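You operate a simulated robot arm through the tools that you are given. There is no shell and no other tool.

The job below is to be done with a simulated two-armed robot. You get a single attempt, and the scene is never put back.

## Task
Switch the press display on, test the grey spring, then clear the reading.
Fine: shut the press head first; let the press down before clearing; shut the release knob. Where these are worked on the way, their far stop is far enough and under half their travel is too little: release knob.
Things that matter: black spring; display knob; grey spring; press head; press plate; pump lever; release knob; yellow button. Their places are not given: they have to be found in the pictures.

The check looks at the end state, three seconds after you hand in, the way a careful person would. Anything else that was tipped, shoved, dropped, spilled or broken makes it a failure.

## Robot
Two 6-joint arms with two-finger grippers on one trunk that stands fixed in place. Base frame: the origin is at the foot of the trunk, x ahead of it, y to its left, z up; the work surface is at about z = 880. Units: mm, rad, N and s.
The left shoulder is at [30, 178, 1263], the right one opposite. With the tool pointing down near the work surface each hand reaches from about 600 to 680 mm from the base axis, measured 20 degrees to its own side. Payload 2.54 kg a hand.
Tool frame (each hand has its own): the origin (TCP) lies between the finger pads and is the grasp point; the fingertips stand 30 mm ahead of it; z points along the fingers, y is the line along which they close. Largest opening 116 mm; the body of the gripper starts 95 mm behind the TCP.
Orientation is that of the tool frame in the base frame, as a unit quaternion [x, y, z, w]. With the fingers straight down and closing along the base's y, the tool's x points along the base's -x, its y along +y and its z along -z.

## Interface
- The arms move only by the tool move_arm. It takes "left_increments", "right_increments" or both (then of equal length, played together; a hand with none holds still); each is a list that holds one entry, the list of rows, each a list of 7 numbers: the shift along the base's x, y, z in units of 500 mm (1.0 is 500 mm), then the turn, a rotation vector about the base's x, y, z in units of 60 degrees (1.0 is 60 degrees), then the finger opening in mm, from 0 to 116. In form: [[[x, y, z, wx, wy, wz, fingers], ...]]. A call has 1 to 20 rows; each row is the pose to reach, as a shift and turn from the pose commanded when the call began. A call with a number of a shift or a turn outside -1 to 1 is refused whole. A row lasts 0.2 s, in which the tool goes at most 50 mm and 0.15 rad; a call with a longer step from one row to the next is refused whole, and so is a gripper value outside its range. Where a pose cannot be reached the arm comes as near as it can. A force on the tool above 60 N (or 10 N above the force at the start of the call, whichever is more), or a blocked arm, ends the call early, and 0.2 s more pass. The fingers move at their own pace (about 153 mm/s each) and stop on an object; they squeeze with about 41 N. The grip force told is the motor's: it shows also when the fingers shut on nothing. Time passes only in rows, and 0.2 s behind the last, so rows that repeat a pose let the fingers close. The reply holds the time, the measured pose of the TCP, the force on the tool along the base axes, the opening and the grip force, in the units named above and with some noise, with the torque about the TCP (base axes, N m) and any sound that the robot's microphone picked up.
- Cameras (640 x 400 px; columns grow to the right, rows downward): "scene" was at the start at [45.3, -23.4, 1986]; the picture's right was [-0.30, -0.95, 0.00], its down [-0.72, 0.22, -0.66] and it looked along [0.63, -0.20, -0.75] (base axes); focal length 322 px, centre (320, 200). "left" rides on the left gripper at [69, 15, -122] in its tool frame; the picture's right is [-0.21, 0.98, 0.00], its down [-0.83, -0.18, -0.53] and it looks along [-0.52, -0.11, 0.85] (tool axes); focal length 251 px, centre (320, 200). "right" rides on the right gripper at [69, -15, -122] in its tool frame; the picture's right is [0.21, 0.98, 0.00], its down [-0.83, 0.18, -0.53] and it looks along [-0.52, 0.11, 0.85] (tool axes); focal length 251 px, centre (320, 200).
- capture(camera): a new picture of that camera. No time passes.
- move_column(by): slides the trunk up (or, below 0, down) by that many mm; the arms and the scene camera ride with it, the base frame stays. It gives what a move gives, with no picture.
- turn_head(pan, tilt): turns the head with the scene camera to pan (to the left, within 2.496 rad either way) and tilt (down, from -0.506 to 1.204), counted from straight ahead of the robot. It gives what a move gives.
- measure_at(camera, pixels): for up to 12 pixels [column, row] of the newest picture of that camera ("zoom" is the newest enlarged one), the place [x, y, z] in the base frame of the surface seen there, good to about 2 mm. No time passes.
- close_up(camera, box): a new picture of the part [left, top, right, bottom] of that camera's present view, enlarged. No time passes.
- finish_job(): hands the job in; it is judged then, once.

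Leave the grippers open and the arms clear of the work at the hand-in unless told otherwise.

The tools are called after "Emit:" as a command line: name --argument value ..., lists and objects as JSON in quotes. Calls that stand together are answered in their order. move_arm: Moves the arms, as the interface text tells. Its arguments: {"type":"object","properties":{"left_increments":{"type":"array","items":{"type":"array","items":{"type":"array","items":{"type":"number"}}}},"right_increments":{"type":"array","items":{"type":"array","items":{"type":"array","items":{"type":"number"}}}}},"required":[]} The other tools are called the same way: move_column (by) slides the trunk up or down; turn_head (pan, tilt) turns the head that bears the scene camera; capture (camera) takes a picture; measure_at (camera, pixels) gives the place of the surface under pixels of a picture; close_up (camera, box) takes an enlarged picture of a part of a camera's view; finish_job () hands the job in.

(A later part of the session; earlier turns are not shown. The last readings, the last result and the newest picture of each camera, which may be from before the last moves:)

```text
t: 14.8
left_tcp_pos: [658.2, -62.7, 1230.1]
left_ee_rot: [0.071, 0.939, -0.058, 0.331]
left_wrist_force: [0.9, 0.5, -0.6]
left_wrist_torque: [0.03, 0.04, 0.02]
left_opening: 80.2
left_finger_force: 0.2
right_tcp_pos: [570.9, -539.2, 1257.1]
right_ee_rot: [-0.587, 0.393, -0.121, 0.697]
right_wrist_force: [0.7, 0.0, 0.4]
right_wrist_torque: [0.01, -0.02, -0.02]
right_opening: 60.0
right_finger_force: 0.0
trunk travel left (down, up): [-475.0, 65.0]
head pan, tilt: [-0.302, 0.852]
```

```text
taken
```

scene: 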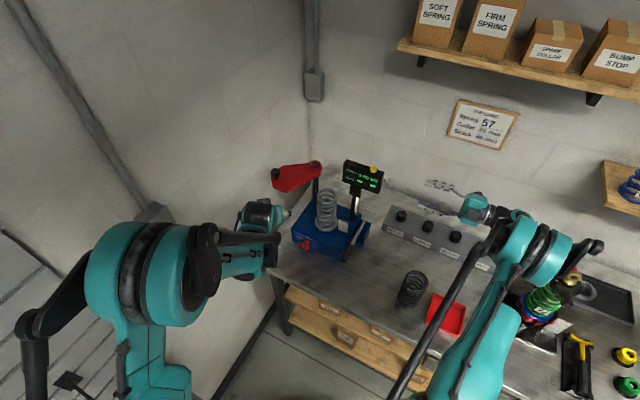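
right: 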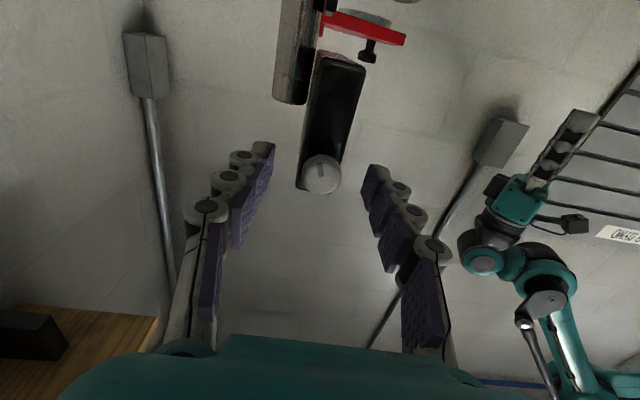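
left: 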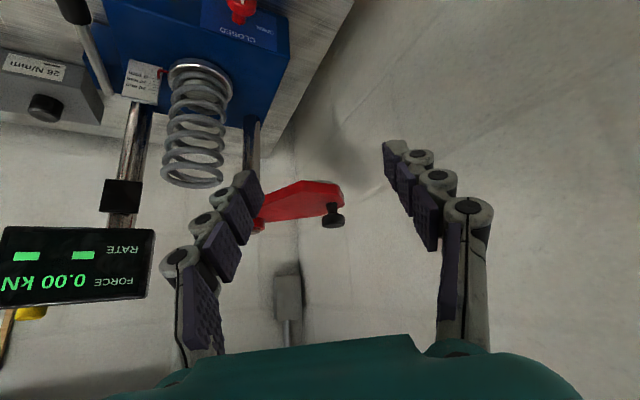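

Both moves were clean. I'll check the left elbow's clearance to the wall (about (50,270) and (110,250) in the scene picture) and measure the handle from the left camera (333,215).

Emit:
measure_at --camera "scene" --pixels '[[60, 280], [40, 310], [100, 250], [130, 235], [205, 250], [60, 230], [327, 224], [316, 226], [338, 226], [316, 194], [338, 196], [327, 189]]'

Emit:
measure_at --camera "left" --pixels '[[333, 222], [333, 208], [326, 215], [343, 218], [300, 205], [260, 225], [195, 185], [198, 65], [170, 70], [230, 80]]'

Emit:
close_up --camera "left" --box '[240, 160, 360, 250]'

```text
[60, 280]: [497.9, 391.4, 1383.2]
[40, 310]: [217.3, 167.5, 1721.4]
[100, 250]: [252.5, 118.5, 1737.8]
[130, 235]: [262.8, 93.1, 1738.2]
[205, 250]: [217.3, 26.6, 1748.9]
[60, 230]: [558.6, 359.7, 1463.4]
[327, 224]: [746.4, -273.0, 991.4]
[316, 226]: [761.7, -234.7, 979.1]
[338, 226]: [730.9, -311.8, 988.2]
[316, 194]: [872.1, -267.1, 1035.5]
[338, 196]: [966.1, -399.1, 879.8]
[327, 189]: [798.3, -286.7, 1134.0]
```

```text
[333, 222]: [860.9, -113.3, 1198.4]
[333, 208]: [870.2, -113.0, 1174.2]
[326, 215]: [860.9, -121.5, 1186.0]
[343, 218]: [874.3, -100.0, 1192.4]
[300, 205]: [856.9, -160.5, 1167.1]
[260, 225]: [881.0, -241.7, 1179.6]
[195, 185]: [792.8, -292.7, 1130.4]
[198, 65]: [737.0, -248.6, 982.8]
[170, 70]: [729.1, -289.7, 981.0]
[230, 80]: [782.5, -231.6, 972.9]
```

```text
4.44 times, centred on (300, 205) of left
```

zoom: 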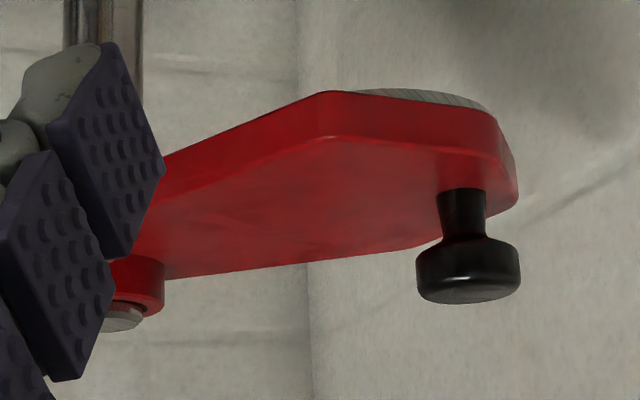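

The elbow is high and clear. The handle head is centred near [869,-112,1192], about 32 mm across, and the spring top is at z≈1132. Next comes the second half of the left hand's turn, ending 110 mm short of the handle at about [768,-75,1215].

Emit:
move_arm --left_increments '[[[0.0275, -0.003, -0.0038, -0.0142, -0.0804, -0.0175, 80], [0.055, -0.006, -0.0075, -0.0283, -0.1607, -0.035, 80], [0.0825, -0.009, -0.0113, -0.0425, -0.2411, -0.0525, 80], [0.11, -0.012, -0.015, -0.0567, -0.3215, -0.07, 80], [0.1375, -0.015, -0.0188, -0.0708, -0.4018, -0.0875, 80], [0.165, -0.018, -0.0225, -0.085, -0.4822, -0.105, 80], [0.1925, -0.021, -0.0263, -0.0991, -0.5625, -0.1225, 80], [0.22, -0.024, -0.03, -0.1133, -0.6429, -0.14, 80]]]'

Emit:
capture --camera "left"

Emit:
capture --camera "scene"

```text
t: 16.6
left_tcp_pos: [770.9, -77.1, 1215.0]
left_ee_rot: [0.135, 0.765, -0.109, 0.62]
left_wrist_force: [-0.1, 0.3, 0.4]
left_wrist_torque: [0.0, -0.01, -0.01]
left_opening: 80.0
left_finger_force: 0.0
right_tcp_pos: [571.8, -539.1, 1257.4]
right_ee_rot: [-0.587, 0.394, -0.12, 0.697]
right_wrist_force: [0.2, -0.1, -0.3]
right_wrist_torque: [0.03, -0.03, 0.02]
right_opening: 60.0
right_finger_force: 0.1
trunk travel left (down, up): [-475.0, 65.0]
head pan, tilt: [-0.302, 0.852]
```

```text
taken
```

left: 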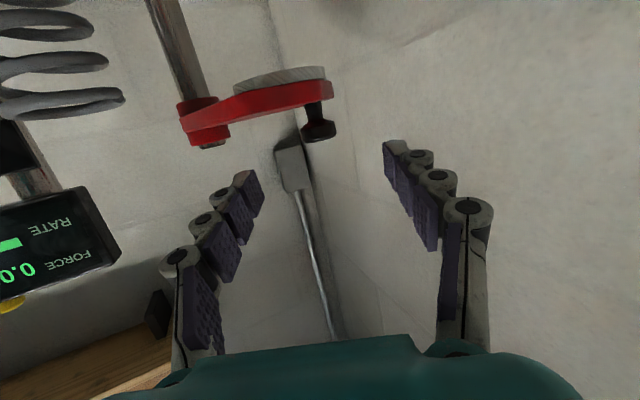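

```text
taken
```

scene: 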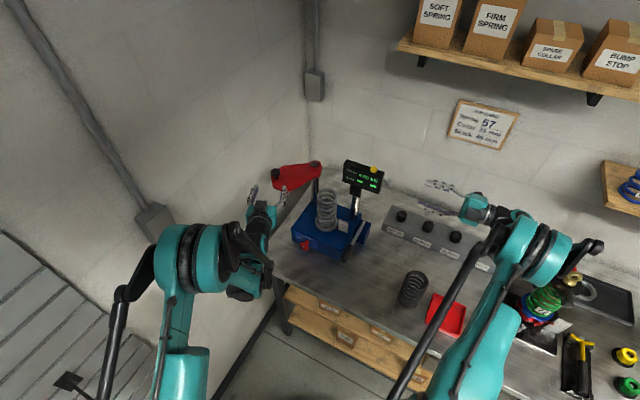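

The pose was reached. I'll measure the handle again from this closer view, at the black knob around (320,132).

Emit:
close_up --camera "left" --box '[280, 70, 360, 150]'

Emit:
measure_at --camera "left" --pixels '[[320, 132], [306, 132], [333, 130], [319, 138], [319, 124], [314, 110], [300, 95], [205, 145], [280, 76], [319, 72]]'

```text
5.00 times, centred on (320, 110) of left
```

zoom: 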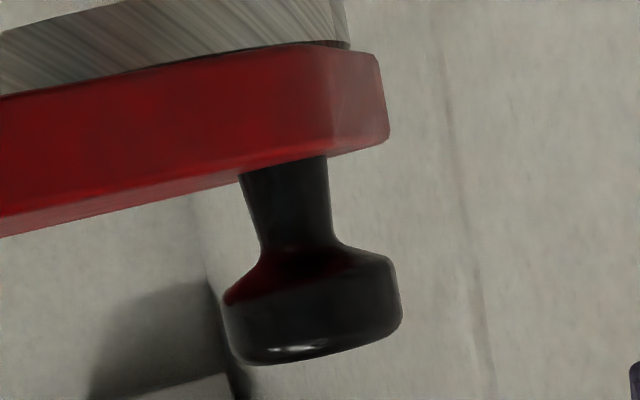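

```text
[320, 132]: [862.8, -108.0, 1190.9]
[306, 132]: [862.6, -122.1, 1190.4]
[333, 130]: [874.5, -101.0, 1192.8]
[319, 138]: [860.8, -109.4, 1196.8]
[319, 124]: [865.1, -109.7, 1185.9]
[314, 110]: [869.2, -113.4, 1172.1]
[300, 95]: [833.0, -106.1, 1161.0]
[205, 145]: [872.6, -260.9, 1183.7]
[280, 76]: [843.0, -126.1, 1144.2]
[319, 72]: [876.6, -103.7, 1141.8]
```

The handle centre works out to about [876.7,-115.7], with its head at z 1183–1201. I'll also measure the pivot cap in the scene view, then slide the left hand in by (101,-37,-22) with the fingers open at 70.

Emit:
close_up --camera "scene" --box '[297, 155, 329, 175]'

Emit:
measure_at --camera "zoom" --pixels '[[355, 150], [280, 160], [430, 160], [355, 110], [355, 200], [340, 180], [390, 130]]'

Emit:
move_arm --left_increments '[[[0.04, -0.0148, -0.0088, 0, 0, 0, 70], [0.08, -0.0296, -0.0176, 0, 0, 0, 70], [0.12, -0.0444, -0.0264, 0, 0, 0, 70], [0.16, -0.0592, -0.0352, 0, 0, 0, 70], [0.202, -0.074, -0.044, 0, 0, 0, 70]]]'

Emit:
capture --camera "left"

```text
16.00 times, centred on (313, 165) of scene
```

zoom: 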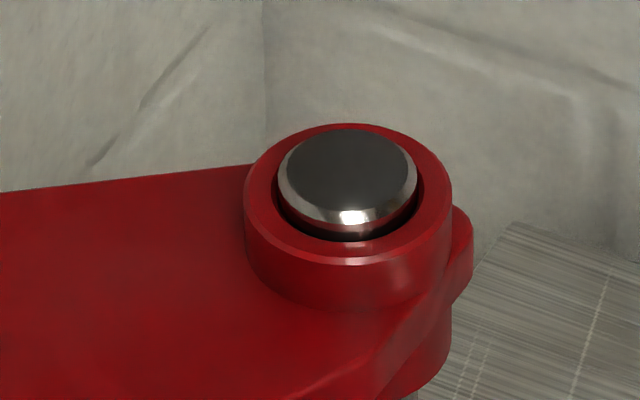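

```text
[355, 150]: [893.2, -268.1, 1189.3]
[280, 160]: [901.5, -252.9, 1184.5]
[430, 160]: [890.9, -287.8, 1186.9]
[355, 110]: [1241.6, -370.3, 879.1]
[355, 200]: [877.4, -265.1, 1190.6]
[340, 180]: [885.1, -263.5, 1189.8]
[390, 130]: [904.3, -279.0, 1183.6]
```

```text
t: 17.8
left_tcp_pos: [871.6, -111.8, 1193.2]
left_ee_rot: [0.135, 0.766, -0.109, 0.619]
left_wrist_force: [-0.1, 0.3, 0.2]
left_wrist_torque: [0.0, 0.01, -0.01]
left_opening: 69.7
left_finger_force: 0.1
right_tcp_pos: [572.2, -538.6, 1256.5]
right_ee_rot: [-0.587, 0.394, -0.121, 0.697]
right_wrist_force: [-0.1, -0.1, -0.1]
right_wrist_torque: [0.02, 0.0, -0.01]
right_opening: 59.8
right_finger_force: 0.0
trunk travel left (down, up): [-475.0, 65.0]
head pan, tilt: [-0.302, 0.852]
```

```text
taken
```

left: 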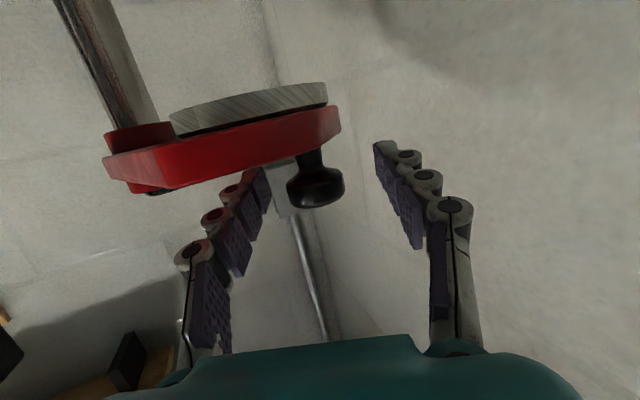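

The handle sits between the pads. The pivot is near [888,-265.5], so the radius is about 150 mm, starting at 94°. I'll close on the handle now.

Emit:
move_arm --left_increments '[[[0, 0, 0, 0, 0, 0, 45], [0, 0, 0, 0, 0, 0, 24], [0, 0, 0, 0, 0, 0, 24]]]'

Emit:
capture --camera "left"

```text
t: 18.6
left_tcp_pos: [869.9, -115.6, 1195.4]
left_ee_rot: [0.135, 0.765, -0.109, 0.62]
left_wrist_force: [-4.8, -7.0, -1.6]
left_wrist_torque: [-0.2, -0.07, -0.26]
left_opening: 32.0
left_finger_force: 45.1
right_tcp_pos: [569.7, -540.1, 1257.2]
right_ee_rot: [-0.587, 0.393, -0.12, 0.697]
right_wrist_force: [-0.4, 0.7, -0.2]
right_wrist_torque: [-0.01, 0.0, -0.04]
right_opening: 59.9
right_finger_force: 0.1
trunk travel left (down, up): [-475.0, 65.0]
head pan, tilt: [-0.302, 0.852]
```

```text
taken
```

left: 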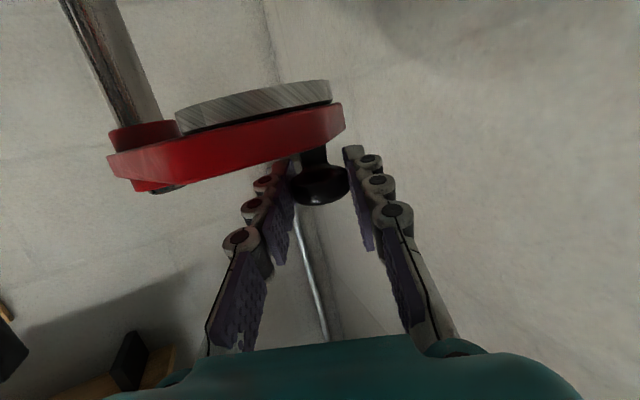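

Gripped at 32 mm. I'll draw the handle along its arc, first about 16° (40 mm toward the robot), and check that the head follows.

Emit:
move_arm --left_increments '[[[-0.0193, -0.002, 0, 0, 0, 0, 24], [-0.04, -0.0057, 0, 0, 0, 0, 24], [-0.0603, -0.0108, 0, 0, 0, 0, 24], [-0.0802, -0.0173, 0, 0, 0, 0, 24]]]'

Emit:
capture --camera "left"

Emit:
capture --camera "scene"

```text
t: 19.6
left_tcp_pos: [829.8, -122.3, 1195.0]
left_ee_rot: [0.135, 0.765, -0.109, 0.62]
left_wrist_force: [2.8, -2.0, 11.2]
left_wrist_torque: [0.03, -0.17, 0.27]
left_opening: 32.2
left_finger_force: 44.8
right_tcp_pos: [569.6, -539.0, 1258.5]
right_ee_rot: [-0.587, 0.393, -0.12, 0.697]
right_wrist_force: [0.3, 0.9, 0.2]
right_wrist_torque: [0.0, 0.0, 0.02]
right_opening: 60.2
right_finger_force: 0.1
trunk travel left (down, up): [-475.0, 65.0]
head pan, tilt: [-0.302, 0.852]
```

```text
taken
```

left: 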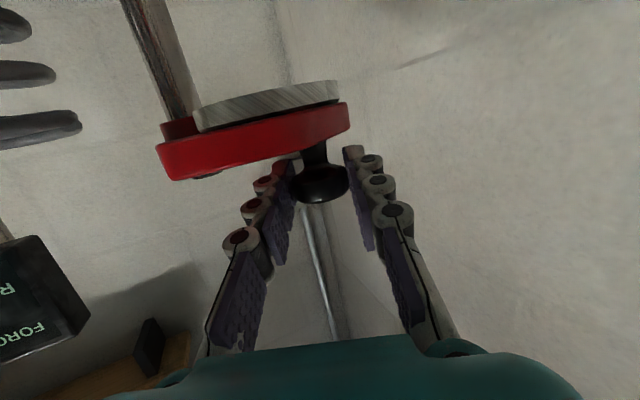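

```text
taken
```

scene: 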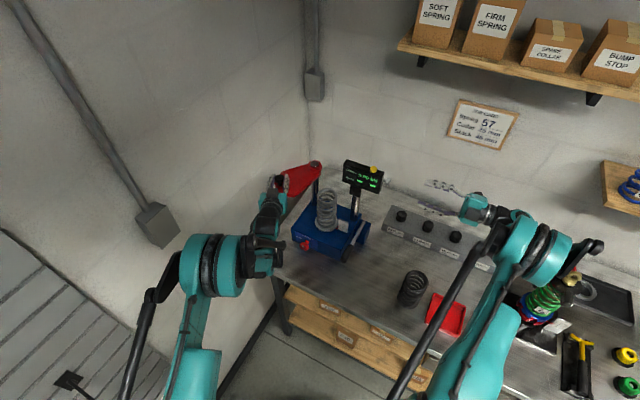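

The head follows the hand. I'll continue the arc from 110° to 150°.

Emit:
move_arm --left_increments '[[[-0.0194, -0.0079, 0, 0, 0, 0, 24], [-0.0383, -0.0171, 0, 0, 0, 0, 24], [-0.0564, -0.0275, 0, 0, 0, 0, 24], [-0.0738, -0.0393, 0, 0, 0, 0, 24], [-0.0904, -0.0522, 0, 0, 0, 0, 24], [-0.106, -0.0662, 0, 0, 0, 0, 24], [-0.1205, -0.0813, 0, 0, 0, 0, 24], [-0.134, -0.0973, 0, 0, 0, 0, 24], [-0.1463, -0.1143, 0, 0, 0, 0, 24], [-0.1574, -0.1321, 0, 0, 0, 0, 24]]]'

Emit:
capture --camera "left"

Emit:
capture --camera "scene"

```text
t: 21.8
left_tcp_pos: [751.8, -185.9, 1194.1]
left_ee_rot: [0.135, 0.766, -0.109, 0.619]
left_wrist_force: [-0.1, 4.9, -0.3]
left_wrist_torque: [0.12, 0.26, 0.62]
left_opening: 32.1
left_finger_force: 45.2
right_tcp_pos: [571.1, -538.1, 1258.3]
right_ee_rot: [-0.587, 0.394, -0.121, 0.697]
right_wrist_force: [-0.1, -0.1, -1.0]
right_wrist_torque: [0.02, 0.02, 0.0]
right_opening: 59.9
right_finger_force: 0.1
trunk travel left (down, up): [-475.0, 65.0]
head pan, tilt: [-0.302, 0.852]
```

```text
taken
```

left: 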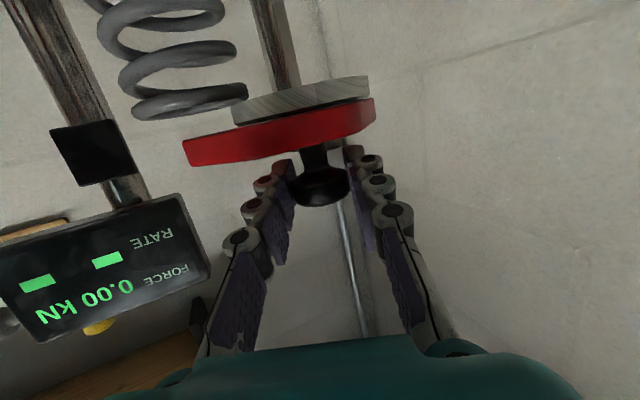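

```text
taken
```

scene: 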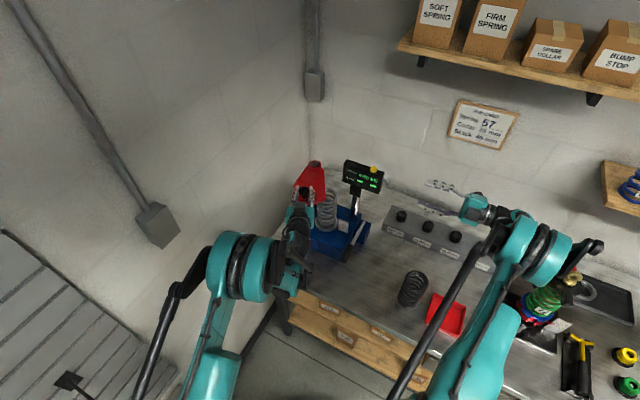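

The head is well on its way. Before it passes over the spring I'll check the gap: the pad's lower edge (about (300,90)) against the spring's top coil (about (190,112)).

Emit:
close_up --camera "left" --box '[110, 60, 390, 235]'

Emit:
measure_at --camera "left" --pixels '[[245, 102], [300, 92], [366, 78], [300, 100], [360, 95], [135, 110], [170, 116], [200, 112], [240, 95], [235, 88], [150, 112], [210, 160]]'

```text
2.29 times, centred on (250, 148) of left
```

zoom: 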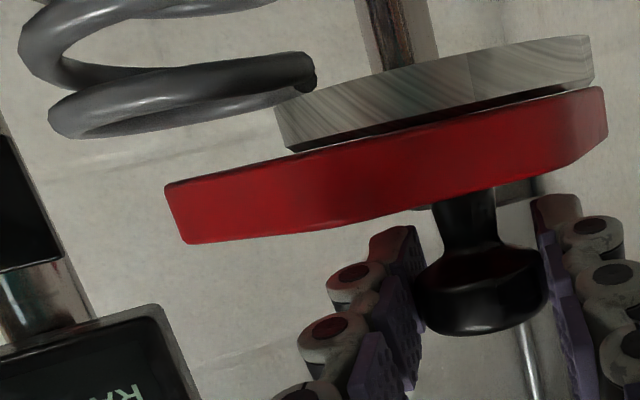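

```text
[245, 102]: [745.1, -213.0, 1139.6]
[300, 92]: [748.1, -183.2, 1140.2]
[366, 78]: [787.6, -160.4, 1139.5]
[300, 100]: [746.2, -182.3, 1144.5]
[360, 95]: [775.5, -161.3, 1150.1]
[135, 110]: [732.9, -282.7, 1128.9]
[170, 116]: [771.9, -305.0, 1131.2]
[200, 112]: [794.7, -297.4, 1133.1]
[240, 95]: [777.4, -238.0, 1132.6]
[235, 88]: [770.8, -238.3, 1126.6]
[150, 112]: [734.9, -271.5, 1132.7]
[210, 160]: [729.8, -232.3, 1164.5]
```

The pad's underside reads about 1138 and the spring top about 1133, so there's a small gap. The spring axis is near [767,-272]. I'll go on a few degrees at a time, first to 160°, and check the spring is not dragged.

Emit:
move_arm --left_increments '[[[-0.0099, -0.0185, 0, 0, 0, 0, 24], [-0.0184, -0.0377, 0, 0, 0, 0, 24]]]'

Emit:
close_up --camera "left" --box '[110, 0, 390, 235]'

Emit:
close_up --camera "scene" --box '[280, 150, 380, 260]'

```text
t: 22.4
left_tcp_pos: [741.5, -207.2, 1194.3]
left_ee_rot: [0.135, 0.765, -0.11, 0.62]
left_wrist_force: [1.9, 2.3, 0.5]
left_wrist_torque: [0.26, 0.17, 0.42]
left_opening: 32.3
left_finger_force: 45.1
right_tcp_pos: [570.6, -539.6, 1256.6]
right_ee_rot: [-0.587, 0.394, -0.12, 0.697]
right_wrist_force: [0.4, -1.7, 0.0]
right_wrist_torque: [0.01, 0.0, -0.02]
right_opening: 59.8
right_finger_force: 0.1
trunk travel left (down, up): [-475.0, 65.0]
head pan, tilt: [-0.302, 0.852]
```

```text
1.70 times, centred on (250, 118) of left
```

zoom: 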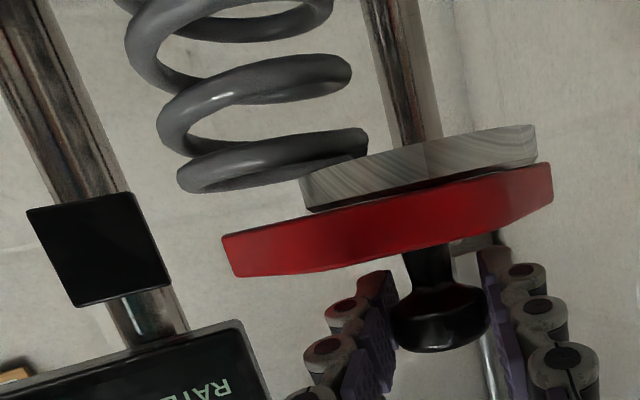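

```text
3.64 times, centred on (330, 205) of scene
```

zoom: 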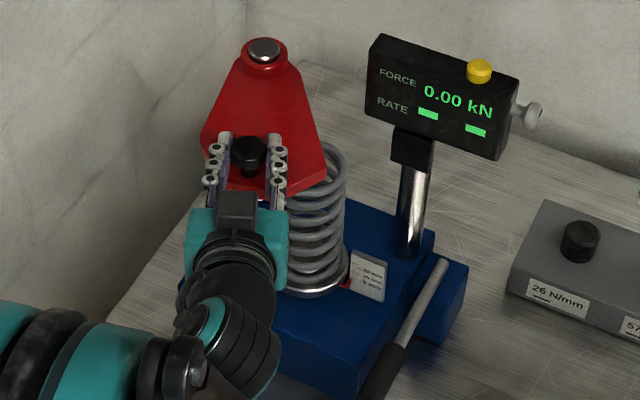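

The spring stands still and the pad slides above it. I'll go on to about 170°.

Emit:
move_arm --left_increments '[[[-0.0072, -0.0197, 0, 0, 0, 0, 24], [-0.0129, -0.0399, 0, 0, 0, 0, 24], [-0.0173, -0.0604, 0, 0, 0, 0, 24]]]'

Emit:
close_up --camera "left" --box '[110, 0, 390, 235]'

Emit:
close_up --camera "scene" --box '[280, 150, 380, 260]'

```text
t: 23.2
left_tcp_pos: [733.7, -234.3, 1194.4]
left_ee_rot: [0.135, 0.765, -0.109, 0.62]
left_wrist_force: [0.7, 4.8, 2.6]
left_wrist_torque: [-0.06, 0.06, 0.75]
left_opening: 32.2
left_finger_force: 45.0
right_tcp_pos: [570.8, -538.6, 1258.5]
right_ee_rot: [-0.587, 0.393, -0.121, 0.697]
right_wrist_force: [0.6, -0.2, -0.1]
right_wrist_torque: [0.0, 0.01, -0.03]
right_opening: 60.1
right_finger_force: 0.1
trunk travel left (down, up): [-475.0, 65.0]
head pan, tilt: [-0.302, 0.852]
```

```text
1.70 times, centred on (250, 118) of left
```

zoom: 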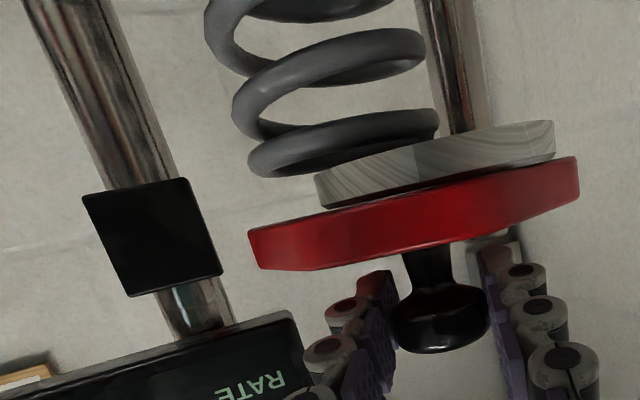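

```text
3.64 times, centred on (330, 205) of scene
```

zoom: 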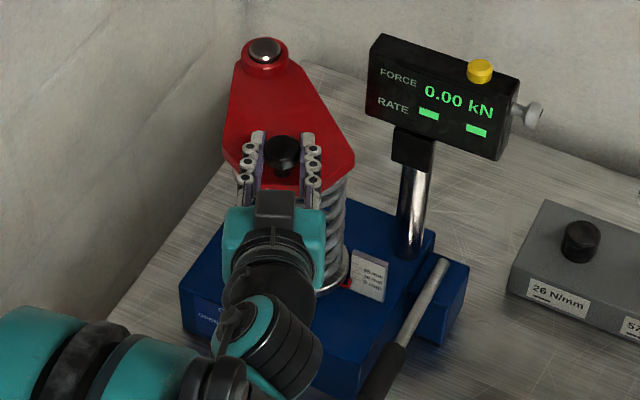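

Still smooth. I'll go on to about 181° and read the force.

Emit:
move_arm --left_increments '[[[-0.0029, -0.0208, 0, 0, 0, 0, 24], [-0.0044, -0.0417, 0, 0, 0, 0, 24], [-0.0045, -0.0574, 0, 0, 0, 0, 24]]]'

Emit:
close_up --camera "left" --box '[110, 0, 390, 235]'

Emit:
close_up --camera "scene" --box '[280, 150, 380, 260]'

```text
t: 24.0
left_tcp_pos: [731.3, -264.1, 1193.7]
left_ee_rot: [0.134, 0.765, -0.109, 0.62]
left_wrist_force: [2.4, 3.6, 1.6]
left_wrist_torque: [-0.01, -0.01, 0.6]
left_opening: 31.9
left_finger_force: 45.0
right_tcp_pos: [571.9, -538.0, 1259.6]
right_ee_rot: [-0.588, 0.393, -0.12, 0.697]
right_wrist_force: [0.4, -0.4, 0.1]
right_wrist_torque: [-0.02, -0.02, 0.0]
right_opening: 60.0
right_finger_force: 0.2
trunk travel left (down, up): [-475.0, 65.0]
head pan, tilt: [-0.302, 0.852]
```

```text
1.70 times, centred on (250, 118) of left
```

zoom: 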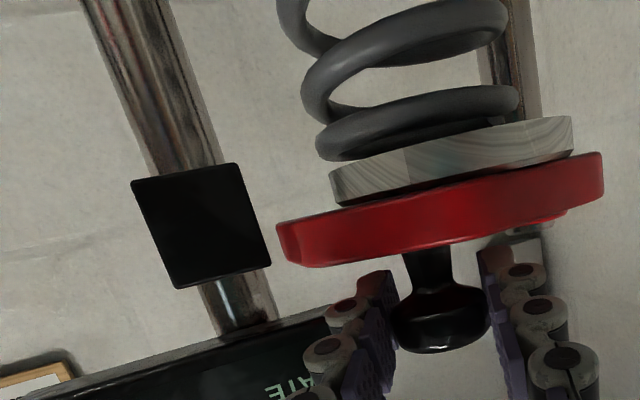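

```text
3.64 times, centred on (330, 205) of scene
```

zoom: 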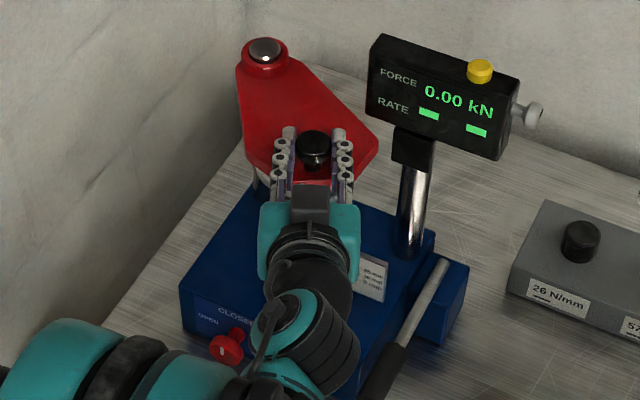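

The pad is nearly over the spring. I'll push on in 3° rows toward 190°, expecting the stop to show as a force rise.

Emit:
move_arm --left_increments '[[[0.0007, -0.0157, 0, 0, 0, 0, 24], [0.0022, -0.0314, 0, 0, 0, 0, 24]]]'

Emit:
close_up --camera "left" --box '[110, 0, 390, 235]'

Emit:
close_up --camera "scene" --box '[280, 150, 380, 260]'

```text
t: 24.6
left_tcp_pos: [730.7, -276.9, 1194.3]
left_ee_rot: [0.134, 0.765, -0.109, 0.62]
left_wrist_force: [-3.2, 11.9, -0.6]
left_wrist_torque: [0.48, -0.26, 0.45]
left_opening: 32.1
left_finger_force: 44.7
right_tcp_pos: [572.6, -537.6, 1258.9]
right_ee_rot: [-0.588, 0.392, -0.121, 0.697]
right_wrist_force: [0.0, 0.1, -0.2]
right_wrist_torque: [-0.01, 0.01, 0.02]
right_opening: 60.0
right_finger_force: 0.1
trunk travel left (down, up): [-475.0, 65.0]
head pan, tilt: [-0.302, 0.852]
```

```text
1.70 times, centred on (250, 118) of left
```

zoom: 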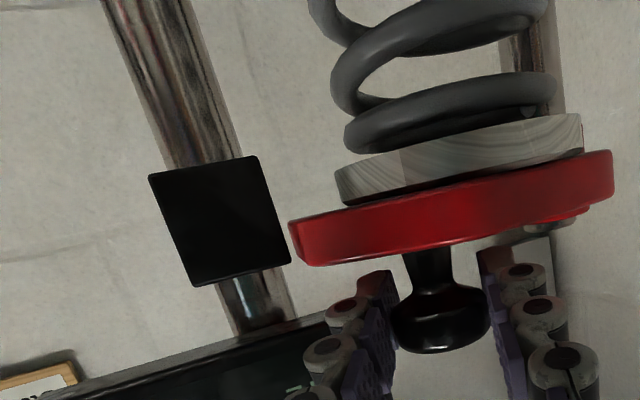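

```text
3.64 times, centred on (330, 205) of scene
```

zoom: 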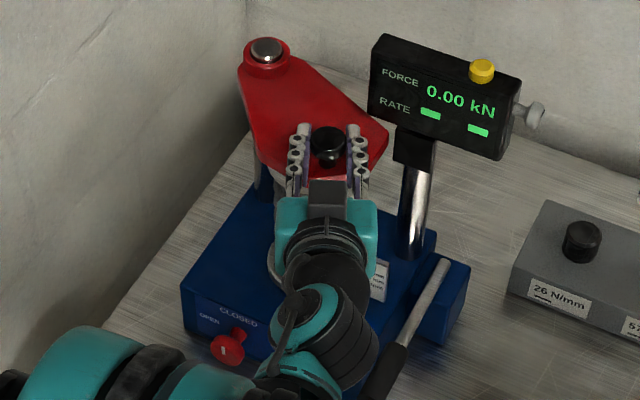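

The hand moved 13 of the commanded 16 mm and the force rose to 12 N, so it's at or near the stop. I'll push a little further to confirm.

Emit:
move_arm --left_increments '[[[0.001, -0.0075, 0, 0, 0, 0, 24], [0.002, -0.015, 0, 0, 0, 0, 24]]]'

Emit:
close_up --camera "left" --box '[110, 0, 390, 235]'

Emit:
close_up --camera "scene" --box '[280, 150, 380, 260]'

```text
t: 25.2
left_tcp_pos: [732.5, -279.3, 1194.3]
left_ee_rot: [0.13, 0.767, -0.107, 0.619]
left_wrist_force: [-19.5, 46.8, -12.6]
left_wrist_torque: [0.09, 0.21, 0.52]
left_opening: 32.7
left_finger_force: 44.7
right_tcp_pos: [570.3, -534.0, 1262.0]
right_ee_rot: [-0.589, 0.392, -0.122, 0.696]
right_wrist_force: [-0.4, -0.1, 0.6]
right_wrist_torque: [0.0, 0.0, 0.02]
right_opening: 59.8
right_finger_force: 0.0
trunk travel left (down, up): [-475.0, 65.0]
head pan, tilt: [-0.302, 0.852]
```

```text
1.70 times, centred on (250, 118) of left
```

zoom: 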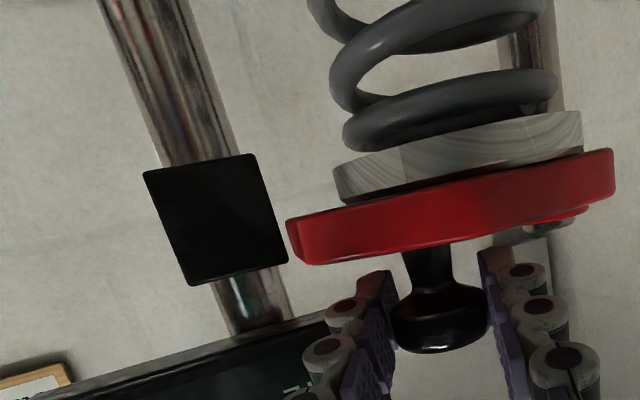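

```text
3.64 times, centred on (330, 205) of scene
```

zoom: 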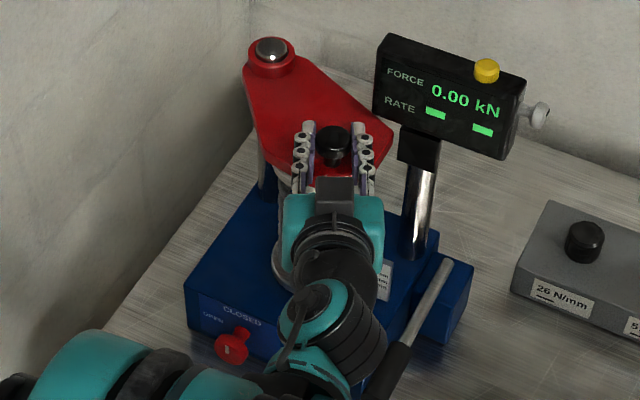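

The stop is confirmed at 47 N. I'll ease back to drop the force, then open the fingers.

Emit:
move_arm --left_increments '[[[-0.001, 0.0075, 0, 0, 0, 0, 24], [-0.002, 0.016, 0, 0, 0, 0, 24], [-0.002, 0.016, 0, 0, 0, 0, 50], [-0.002, 0.016, 0, 0, 0, 0, 60]]]'

Emit:
capture --camera "left"

Emit:
close_up --camera "scene" --box '[280, 150, 380, 260]'

```text
t: 26.2
left_tcp_pos: [732.0, -279.4, 1193.7]
left_ee_rot: [0.135, 0.765, -0.11, 0.62]
left_wrist_force: [-0.3, -0.1, -0.5]
left_wrist_torque: [-0.03, 0.0, -0.04]
left_opening: 60.1
left_finger_force: 0.1
right_tcp_pos: [572.2, -536.6, 1258.8]
right_ee_rot: [-0.587, 0.393, -0.12, 0.697]
right_wrist_force: [0.5, -0.4, 0.3]
right_wrist_torque: [0.04, 0.03, -0.03]
right_opening: 59.9
right_finger_force: 0.1
trunk travel left (down, up): [-475.0, 65.0]
head pan, tilt: [-0.302, 0.852]
```

```text
taken
```

left: 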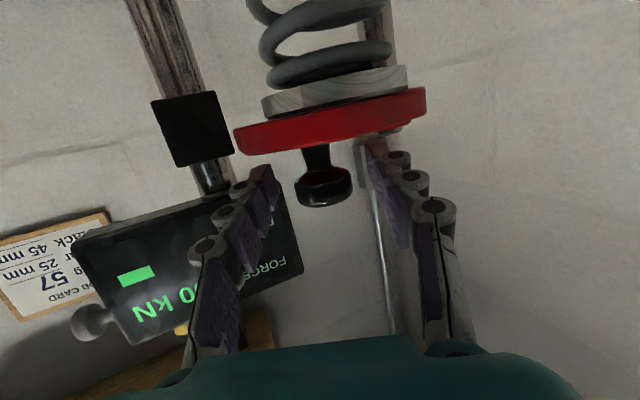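

```text
3.64 times, centred on (330, 205) of scene
```

zoom: 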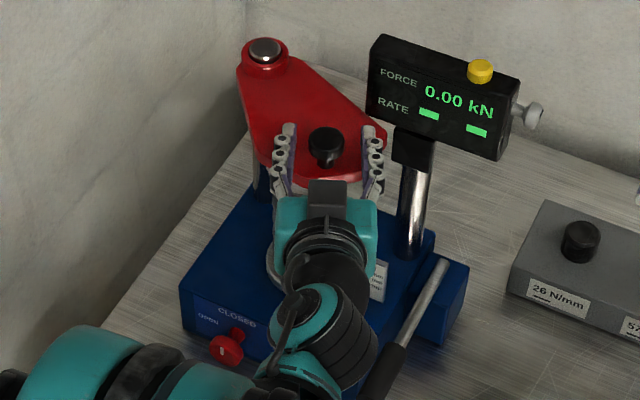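

The head is shut and has stayed put, and the press has not shifted. I'll back the left hand off the handle along its own axis and, together with that, unroll the right hand by 66° while it drifts a bit away from the display.

Emit:
move_arm --left_increments '[[[-0.0245, 0.0089, 0.0055, 0, 0, 0, 60], [-0.049, 0.0178, 0.011, 0, 0, 0, 60], [-0.0735, 0.0267, 0.0165, 0, 0, 0, 60], [-0.098, 0.0356, 0.022, 0, 0, 0, 60], [-0.1225, 0.0445, 0.0275, 0, 0, 0, 60], [-0.147, 0.0534, 0.033, 0, 0, 0, 60], [-0.1715, 0.0623, 0.0385, 0, 0, 0, 60], [-0.196, 0.0712, 0.044, 0, 0, 0, 60], [-0.22, 0.08, 0.05, 0, 0, 0, 60]]]' --right_increments '[[[-0.009, -0.0045, 0.0045, 0.0843, 0.0884, 0, 60], [-0.018, -0.009, 0.009, 0.1687, 0.1769, 0, 60], [-0.027, -0.0135, 0.0135, 0.253, 0.2653, 0, 60], [-0.036, -0.018, 0.018, 0.3373, 0.3538, 0, 60], [-0.045, -0.0225, 0.0225, 0.4217, 0.4422, 0, 60], [-0.054, -0.027, 0.027, 0.506, 0.5307, 0, 60], [-0.063, -0.0315, 0.0315, 0.5903, 0.6191, 0, 60], [-0.072, -0.036, 0.036, 0.6747, 0.7076, 0, 60], [-0.08, -0.04, 0.04, 0.759, 0.796, 0, 60]]]'

Emit:
capture --camera "scene"

```text
t: 28.2
left_tcp_pos: [621.5, -239.4, 1218.9]
left_ee_rot: [0.135, 0.765, -0.109, 0.62]
left_wrist_force: [0.4, 0.0, -0.8]
left_wrist_torque: [-0.03, -0.02, 0.01]
left_opening: 60.0
left_finger_force: 0.0
right_tcp_pos: [529.6, -560.2, 1278.8]
right_ee_rot: [-0.278, 0.65, 0.278, 0.65]
right_wrist_force: [-0.2, 0.7, -0.2]
right_wrist_torque: [0.02, -0.02, -0.01]
right_opening: 60.1
right_finger_force: 0.1
trunk travel left (down, up): [-475.0, 65.0]
head pan, tilt: [-0.302, 0.852]
```

```text
taken
```

scene: 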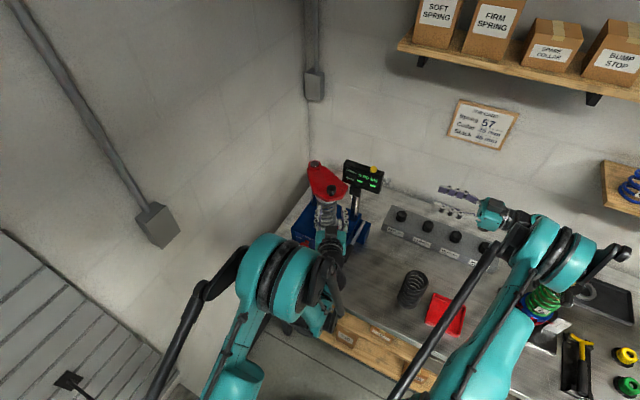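

Both hands are free. Next the left hand swings round to face the release knob from a distance (about [590,-50,1150], yaw -45°, pitched 20° down), and the right hand begins turning to point down, moving to about [500,-450,1300].

Emit:
move_arm --left_increments '[[[-0.0078, 0.0473, -0.0173, 0.009, 0.0142, -0.052, 60], [-0.0155, 0.0945, -0.0345, 0.018, 0.0283, -0.104, 60], [-0.0233, 0.1418, -0.0518, 0.0271, 0.0425, -0.156, 60], [-0.031, 0.189, -0.069, 0.0361, 0.0567, -0.208, 60], [-0.0388, 0.2363, -0.0863, 0.0451, 0.0708, -0.26, 60], [-0.0465, 0.2835, -0.1035, 0.0541, 0.085, -0.312, 60], [-0.0543, 0.3308, -0.1208, 0.0632, 0.0991, -0.364, 60], [-0.062, 0.378, -0.138, 0.0722, 0.1133, -0.416, 60]]]' --right_increments '[[[-0.0075, 0.0275, 0.005, -0.0008, 0.0682, -0.0488, 60], [-0.015, 0.055, 0.01, -0.0016, 0.1365, -0.0976, 60], [-0.0225, 0.0825, 0.015, -0.0023, 0.2047, -0.1464, 60], [-0.03, 0.11, 0.02, -0.0031, 0.2729, -0.1952, 60], [-0.0375, 0.1375, 0.025, -0.0039, 0.3411, -0.2439, 60], [-0.045, 0.165, 0.03, -0.0047, 0.4094, -0.2927, 60], [-0.0525, 0.1925, 0.035, -0.0054, 0.4776, -0.3415, 60], [-0.06, 0.22, 0.04, -0.0062, 0.5458, -0.3903, 60]]]'

Emit:
capture --camera "left"

Emit:
capture --camera "scene"

```text
t: 30.0
left_tcp_pos: [668.6, -60.3, 1200.3]
left_ee_rot: [0.314, 0.757, -0.221, 0.529]
left_wrist_force: [-0.3, 0.8, -0.5]
left_wrist_torque: [-0.04, -0.01, -0.04]
left_opening: 59.9
left_finger_force: 0.0
left hand out of reach, approached as far as the arm can: row 1, 2, 3, 4, 5, 6, 7, 8
right_tcp_pos: [500.3, -447.7, 1298.7]
right_ee_rot: [-0.056, 0.849, 0.206, 0.483]
right_wrist_force: [0.4, 0.1, 0.7]
right_wrist_torque: [0.01, 0.01, -0.03]
right_opening: 60.0
right_finger_force: 0.0
trunk travel left (down, up): [-475.0, 65.0]
head pan, tilt: [-0.302, 0.852]
```

```text
taken
```

left: 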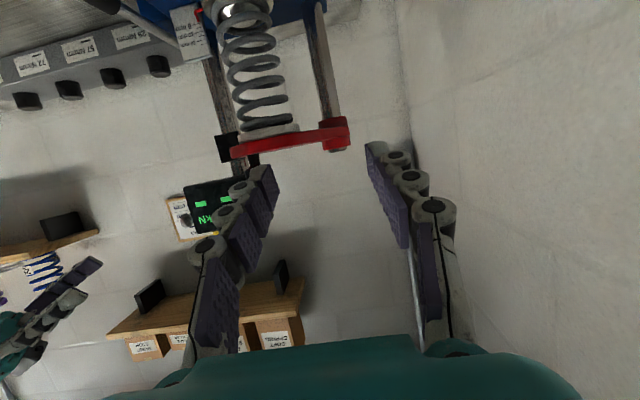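

```text
taken
```

scene: 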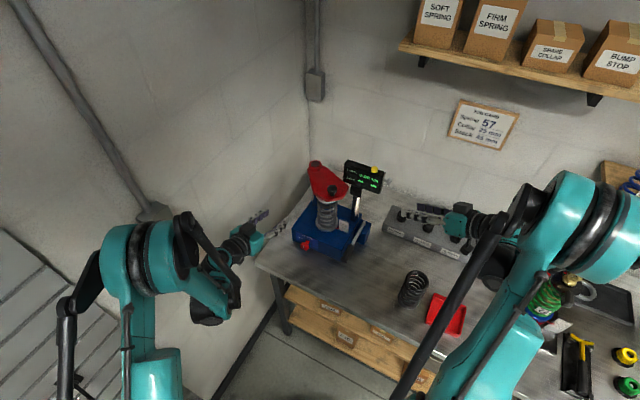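

The right hand is fine. The left reached the wanted direction, but its position fell short at [668,-60,1200] because the arm can't fold that near. I'll send a zero move to learn whether the commanded pose is still the unreachable one.

Emit:
move_arm --left_increments '[[[0, 0, 0, 0, 0, 0, 60]]]'

```text
t: 30.4
left_tcp_pos: [668.6, -63.2, 1200.6]
left_ee_rot: [0.314, 0.758, -0.22, 0.528]
left_wrist_force: [0.1, -0.7, 0.3]
left_wrist_torque: [0.01, -0.03, -0.02]
left_opening: 60.0
left_finger_force: 0.1
right_tcp_pos: [501.6, -451.5, 1298.9]
right_ee_rot: [-0.055, 0.849, 0.206, 0.483]
right_wrist_force: [0.6, 1.1, 0.4]
right_wrist_torque: [0.0, 0.02, -0.01]
right_opening: 60.1
right_finger_force: 0.1
trunk travel left (down, up): [-475.0, 65.0]
head pan, tilt: [-0.302, 0.852]
```

The commanded pose follows what was reached. I'll lower the left hand from there toward [655,-110,985], keeping it pointed at the release knob and staying 50 mm clear of it.

Emit:
move_arm --left_increments '[[[-0.004, -0.014, -0.0614, 0, 0, 0, 60], [-0.008, -0.028, -0.1229, 0, 0, 0, 60], [-0.012, -0.042, -0.1843, 0, 0, 0, 60], [-0.016, -0.056, -0.2457, 0, 0, 0, 60], [-0.02, -0.07, -0.3071, 0, 0, 0, 60], [-0.024, -0.084, -0.3686, 0, 0, 0, 60], [-0.028, -0.098, -0.43, 0, 0, 0, 60]]]'

Emit:
capture --camera "left"

Emit:
capture --camera "scene"

```text
t: 32.0
left_tcp_pos: [701.7, -121.1, 1063.3]
left_ee_rot: [0.313, 0.758, -0.219, 0.529]
left_wrist_force: [0.4, -0.4, -0.5]
left_wrist_torque: [-0.01, 0.02, 0.02]
left_opening: 59.8
left_finger_force: 0.1
left hand out of reach, approached as far as the arm can: row 1, 2, 3, 4, 5, 6, 7
right_tcp_pos: [500.9, -450.7, 1297.7]
right_ee_rot: [-0.055, 0.849, 0.207, 0.483]
right_wrist_force: [-1.2, 0.0, -0.1]
right_wrist_torque: [0.0, 0.03, 0.02]
right_opening: 59.8
right_finger_force: 0.0
trunk travel left (down, up): [-475.0, 65.0]
head pan, tilt: [-0.302, 0.852]
```

```text
taken
```

left: 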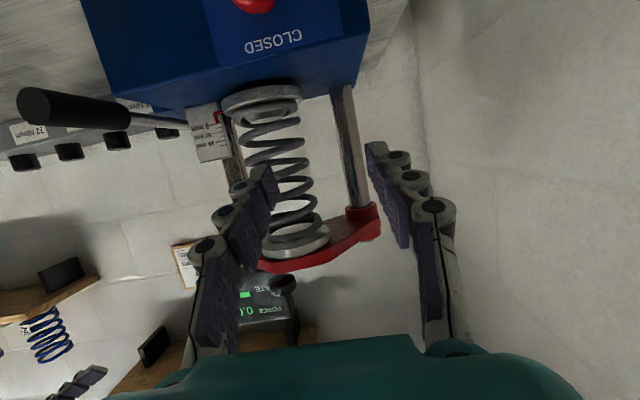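

```text
taken
```

scene: 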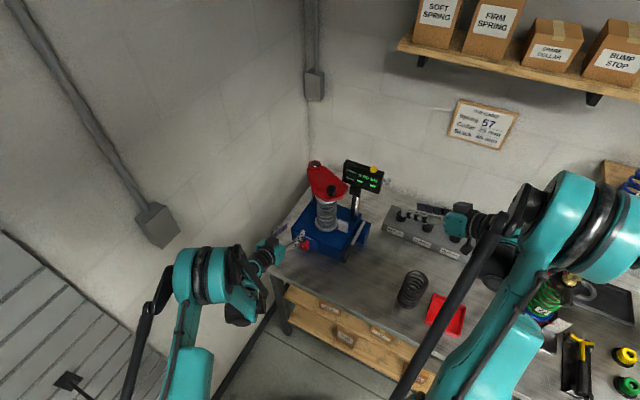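

With the shoulder this high, the left arm can't keep this low forward-pointing pose, so I'll lower the trunk instead. First I'll lift both hands well up: left back up to about [668,-61,1450], right up by 200.

Emit:
move_arm --left_increments '[[[-0.0073, 0.0133, 0.086, 0, 0, 0, 60], [-0.0147, 0.0267, 0.172, 0, 0, 0, 60], [-0.022, 0.04, 0.258, 0, 0, 0, 60], [-0.0293, 0.0533, 0.344, 0, 0, 0, 60], [-0.0367, 0.0667, 0.43, 0, 0, 0, 60], [-0.044, 0.08, 0.516, 0, 0, 0, 60], [-0.0513, 0.0933, 0.602, 0, 0, 0, 60], [-0.0587, 0.1067, 0.688, 0, 0, 0, 60], [-0.066, 0.12, 0.774, 0, 0, 0, 60]]]' --right_increments '[[[-0.003, 0.002, 0.0444, 0, 0, 0, 60], [-0.006, 0.004, 0.0889, 0, 0, 0, 60], [-0.009, 0.006, 0.1333, 0, 0, 0, 60], [-0.012, 0.008, 0.1778, 0, 0, 0, 60], [-0.015, 0.01, 0.2222, 0, 0, 0, 60], [-0.018, 0.012, 0.2667, 0, 0, 0, 60], [-0.021, 0.014, 0.3111, 0, 0, 0, 60], [-0.024, 0.016, 0.3556, 0, 0, 0, 60], [-0.027, 0.018, 0.4, 0, 0, 0, 60]]]'

Emit:
capture --camera "scene"

```text
t: 34.0
left_tcp_pos: [664.4, -57.3, 1454.2]
left_ee_rot: [0.313, 0.756, -0.22, 0.53]
left_wrist_force: [0.2, 0.0, 0.2]
left_wrist_torque: [-0.02, 0.03, -0.01]
left_opening: 60.0
left_finger_force: 0.1
right_tcp_pos: [484.9, -442.1, 1500.0]
right_ee_rot: [-0.056, 0.849, 0.206, 0.484]
right_wrist_force: [-0.2, -0.4, 0.4]
right_wrist_torque: [0.0, -0.01, -0.04]
right_opening: 59.9
right_finger_force: 0.1
trunk travel left (down, up): [-475.0, 65.0]
head pan, tilt: [-0.302, 0.852]
```

```text
taken
```

scene: 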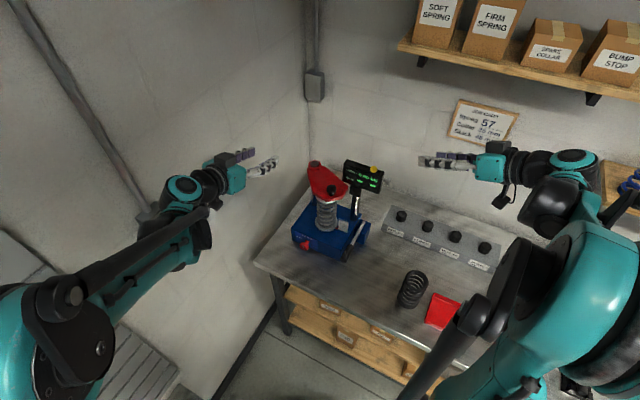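

Both hands are high. Before lowering the trunk, I'll check where the elbows are relative to the objects under them.

Emit:
measure_at --camera "scene" --pixels '[[70, 290], [40, 320], [90, 340], [180, 225], [590, 270], [500, 300], [470, 320], [550, 210], [510, 250], [580, 380], [430, 390], [40, 260]]'

```text
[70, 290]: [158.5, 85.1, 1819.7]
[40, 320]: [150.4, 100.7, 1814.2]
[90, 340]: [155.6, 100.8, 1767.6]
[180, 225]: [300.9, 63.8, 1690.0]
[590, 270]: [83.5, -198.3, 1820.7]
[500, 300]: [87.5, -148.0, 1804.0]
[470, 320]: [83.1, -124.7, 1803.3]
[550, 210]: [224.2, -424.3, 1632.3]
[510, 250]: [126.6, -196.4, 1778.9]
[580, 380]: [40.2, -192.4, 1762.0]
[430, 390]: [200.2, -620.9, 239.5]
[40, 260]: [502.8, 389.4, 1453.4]
```

The elbows sit high by the trunk with nothing beneath them. I'll lower the trunk by 250 mm.

Emit:
move_column --by -250

Emit:
capture --camera "scene"

Emit:
capture --camera "left"

```text
t: 36.6
left_tcp_pos: [666.9, -57.3, 1202.7]
left_ee_rot: [0.313, 0.757, -0.219, 0.53]
left_wrist_force: [-0.1, 0.0, 0.3]
left_wrist_torque: [0.04, 0.01, 0.01]
left_opening: 60.1
left_finger_force: 0.0
right_tcp_pos: [487.6, -444.0, 1248.6]
right_ee_rot: [-0.055, 0.849, 0.207, 0.483]
right_wrist_force: [-0.1, -0.2, -0.7]
right_wrist_torque: [0.01, 0.0, 0.02]
right_opening: 60.0
right_finger_force: 0.0
trunk travel left (down, up): [-225.0, 315.0]
head pan, tilt: [-0.302, 0.852]
```

```text
taken
```

scene: 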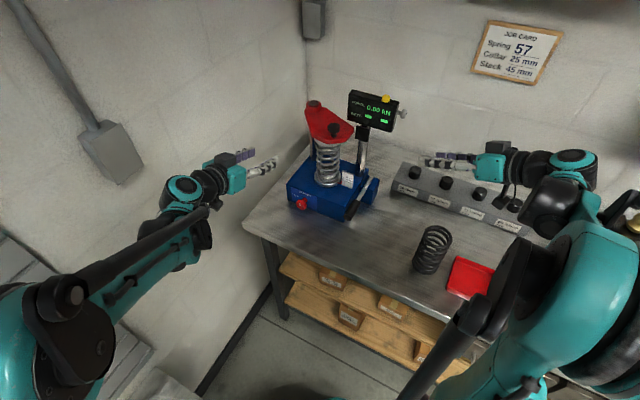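

```text
taken
```

left: 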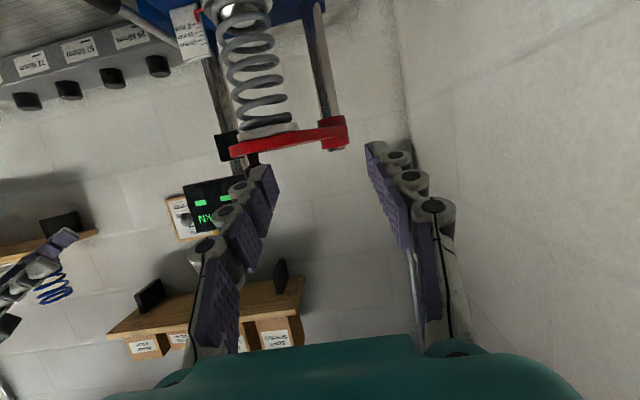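

The closer scene view helps. I'll enlarge the press again and measure the release knob, the labels, the lever and the scale.

Emit:
close_up --camera "scene" --box '[280, 160, 330, 215]'

Emit:
measure_at --camera "zoom" --pixels '[[260, 320], [240, 300], [280, 320], [262, 345], [290, 275], [250, 250], [180, 250], [300, 250], [330, 310], [350, 260]]'

Emit:
close_up --camera "scene" --box '[330, 165, 390, 225]'

Emit:
measure_at --camera "zoom" --pixels '[[240, 310], [260, 270], [280, 240], [330, 170], [350, 130], [200, 100], [400, 100], [400, 150], [310, 200], [220, 340]]'

```text
7.27 times, centred on (305, 188) of scene
```

zoom: 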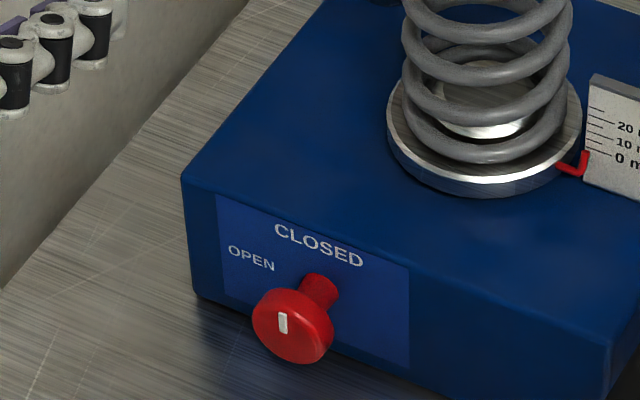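

```text
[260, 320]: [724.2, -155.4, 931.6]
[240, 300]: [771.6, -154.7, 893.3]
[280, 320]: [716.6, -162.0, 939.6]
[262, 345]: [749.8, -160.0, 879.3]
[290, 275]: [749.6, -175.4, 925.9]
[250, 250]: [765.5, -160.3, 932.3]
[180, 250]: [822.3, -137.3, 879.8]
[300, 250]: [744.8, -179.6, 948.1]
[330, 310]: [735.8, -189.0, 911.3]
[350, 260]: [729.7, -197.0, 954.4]
```

```text
6.67 times, centred on (360, 195) of scene
```

zoom: 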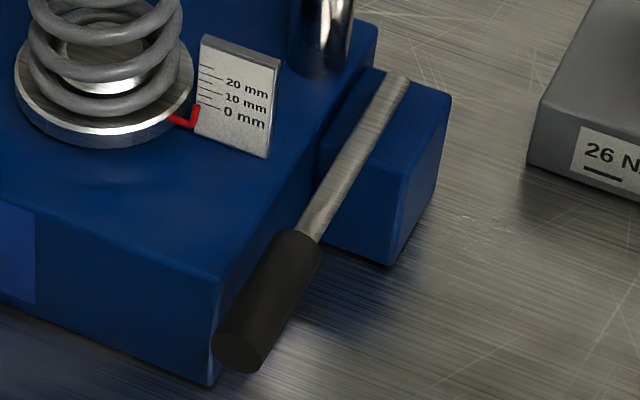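

```text
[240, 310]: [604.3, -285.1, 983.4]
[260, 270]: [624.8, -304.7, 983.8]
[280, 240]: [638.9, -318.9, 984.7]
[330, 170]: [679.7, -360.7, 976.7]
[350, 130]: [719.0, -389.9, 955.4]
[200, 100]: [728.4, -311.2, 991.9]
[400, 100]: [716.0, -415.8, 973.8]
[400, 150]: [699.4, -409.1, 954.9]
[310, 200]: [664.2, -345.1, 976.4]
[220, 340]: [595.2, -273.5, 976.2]
```

The knob face lies on x−y≈879, about 32 mm off the press front. I'll look still closer at the knob and labels to fix its axis and the OPEN direction.

Emit:
close_up --camera "scene" --box '[292, 188, 322, 212]'

Emit:
measure_at --camera "zoom" --pixels '[[170, 150], [230, 165], [390, 150], [330, 130], [440, 165], [360, 230], [330, 235], [240, 330], [260, 360], [230, 300], [300, 330], [240, 390]]'

```text
16.00 times, centred on (307, 200) of scene
```

zoom: 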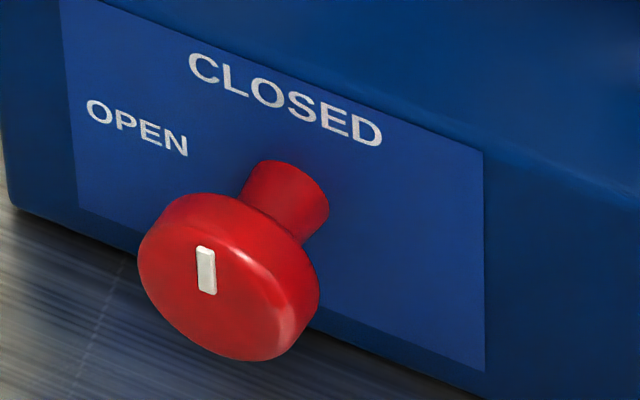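

```text
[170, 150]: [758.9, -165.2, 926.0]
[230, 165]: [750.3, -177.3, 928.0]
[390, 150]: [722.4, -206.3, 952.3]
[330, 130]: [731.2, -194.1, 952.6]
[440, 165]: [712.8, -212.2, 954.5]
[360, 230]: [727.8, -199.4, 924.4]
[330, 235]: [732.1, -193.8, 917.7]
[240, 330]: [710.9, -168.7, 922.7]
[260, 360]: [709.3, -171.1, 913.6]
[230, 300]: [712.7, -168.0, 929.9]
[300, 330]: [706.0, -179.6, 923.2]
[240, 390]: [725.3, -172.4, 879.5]
```

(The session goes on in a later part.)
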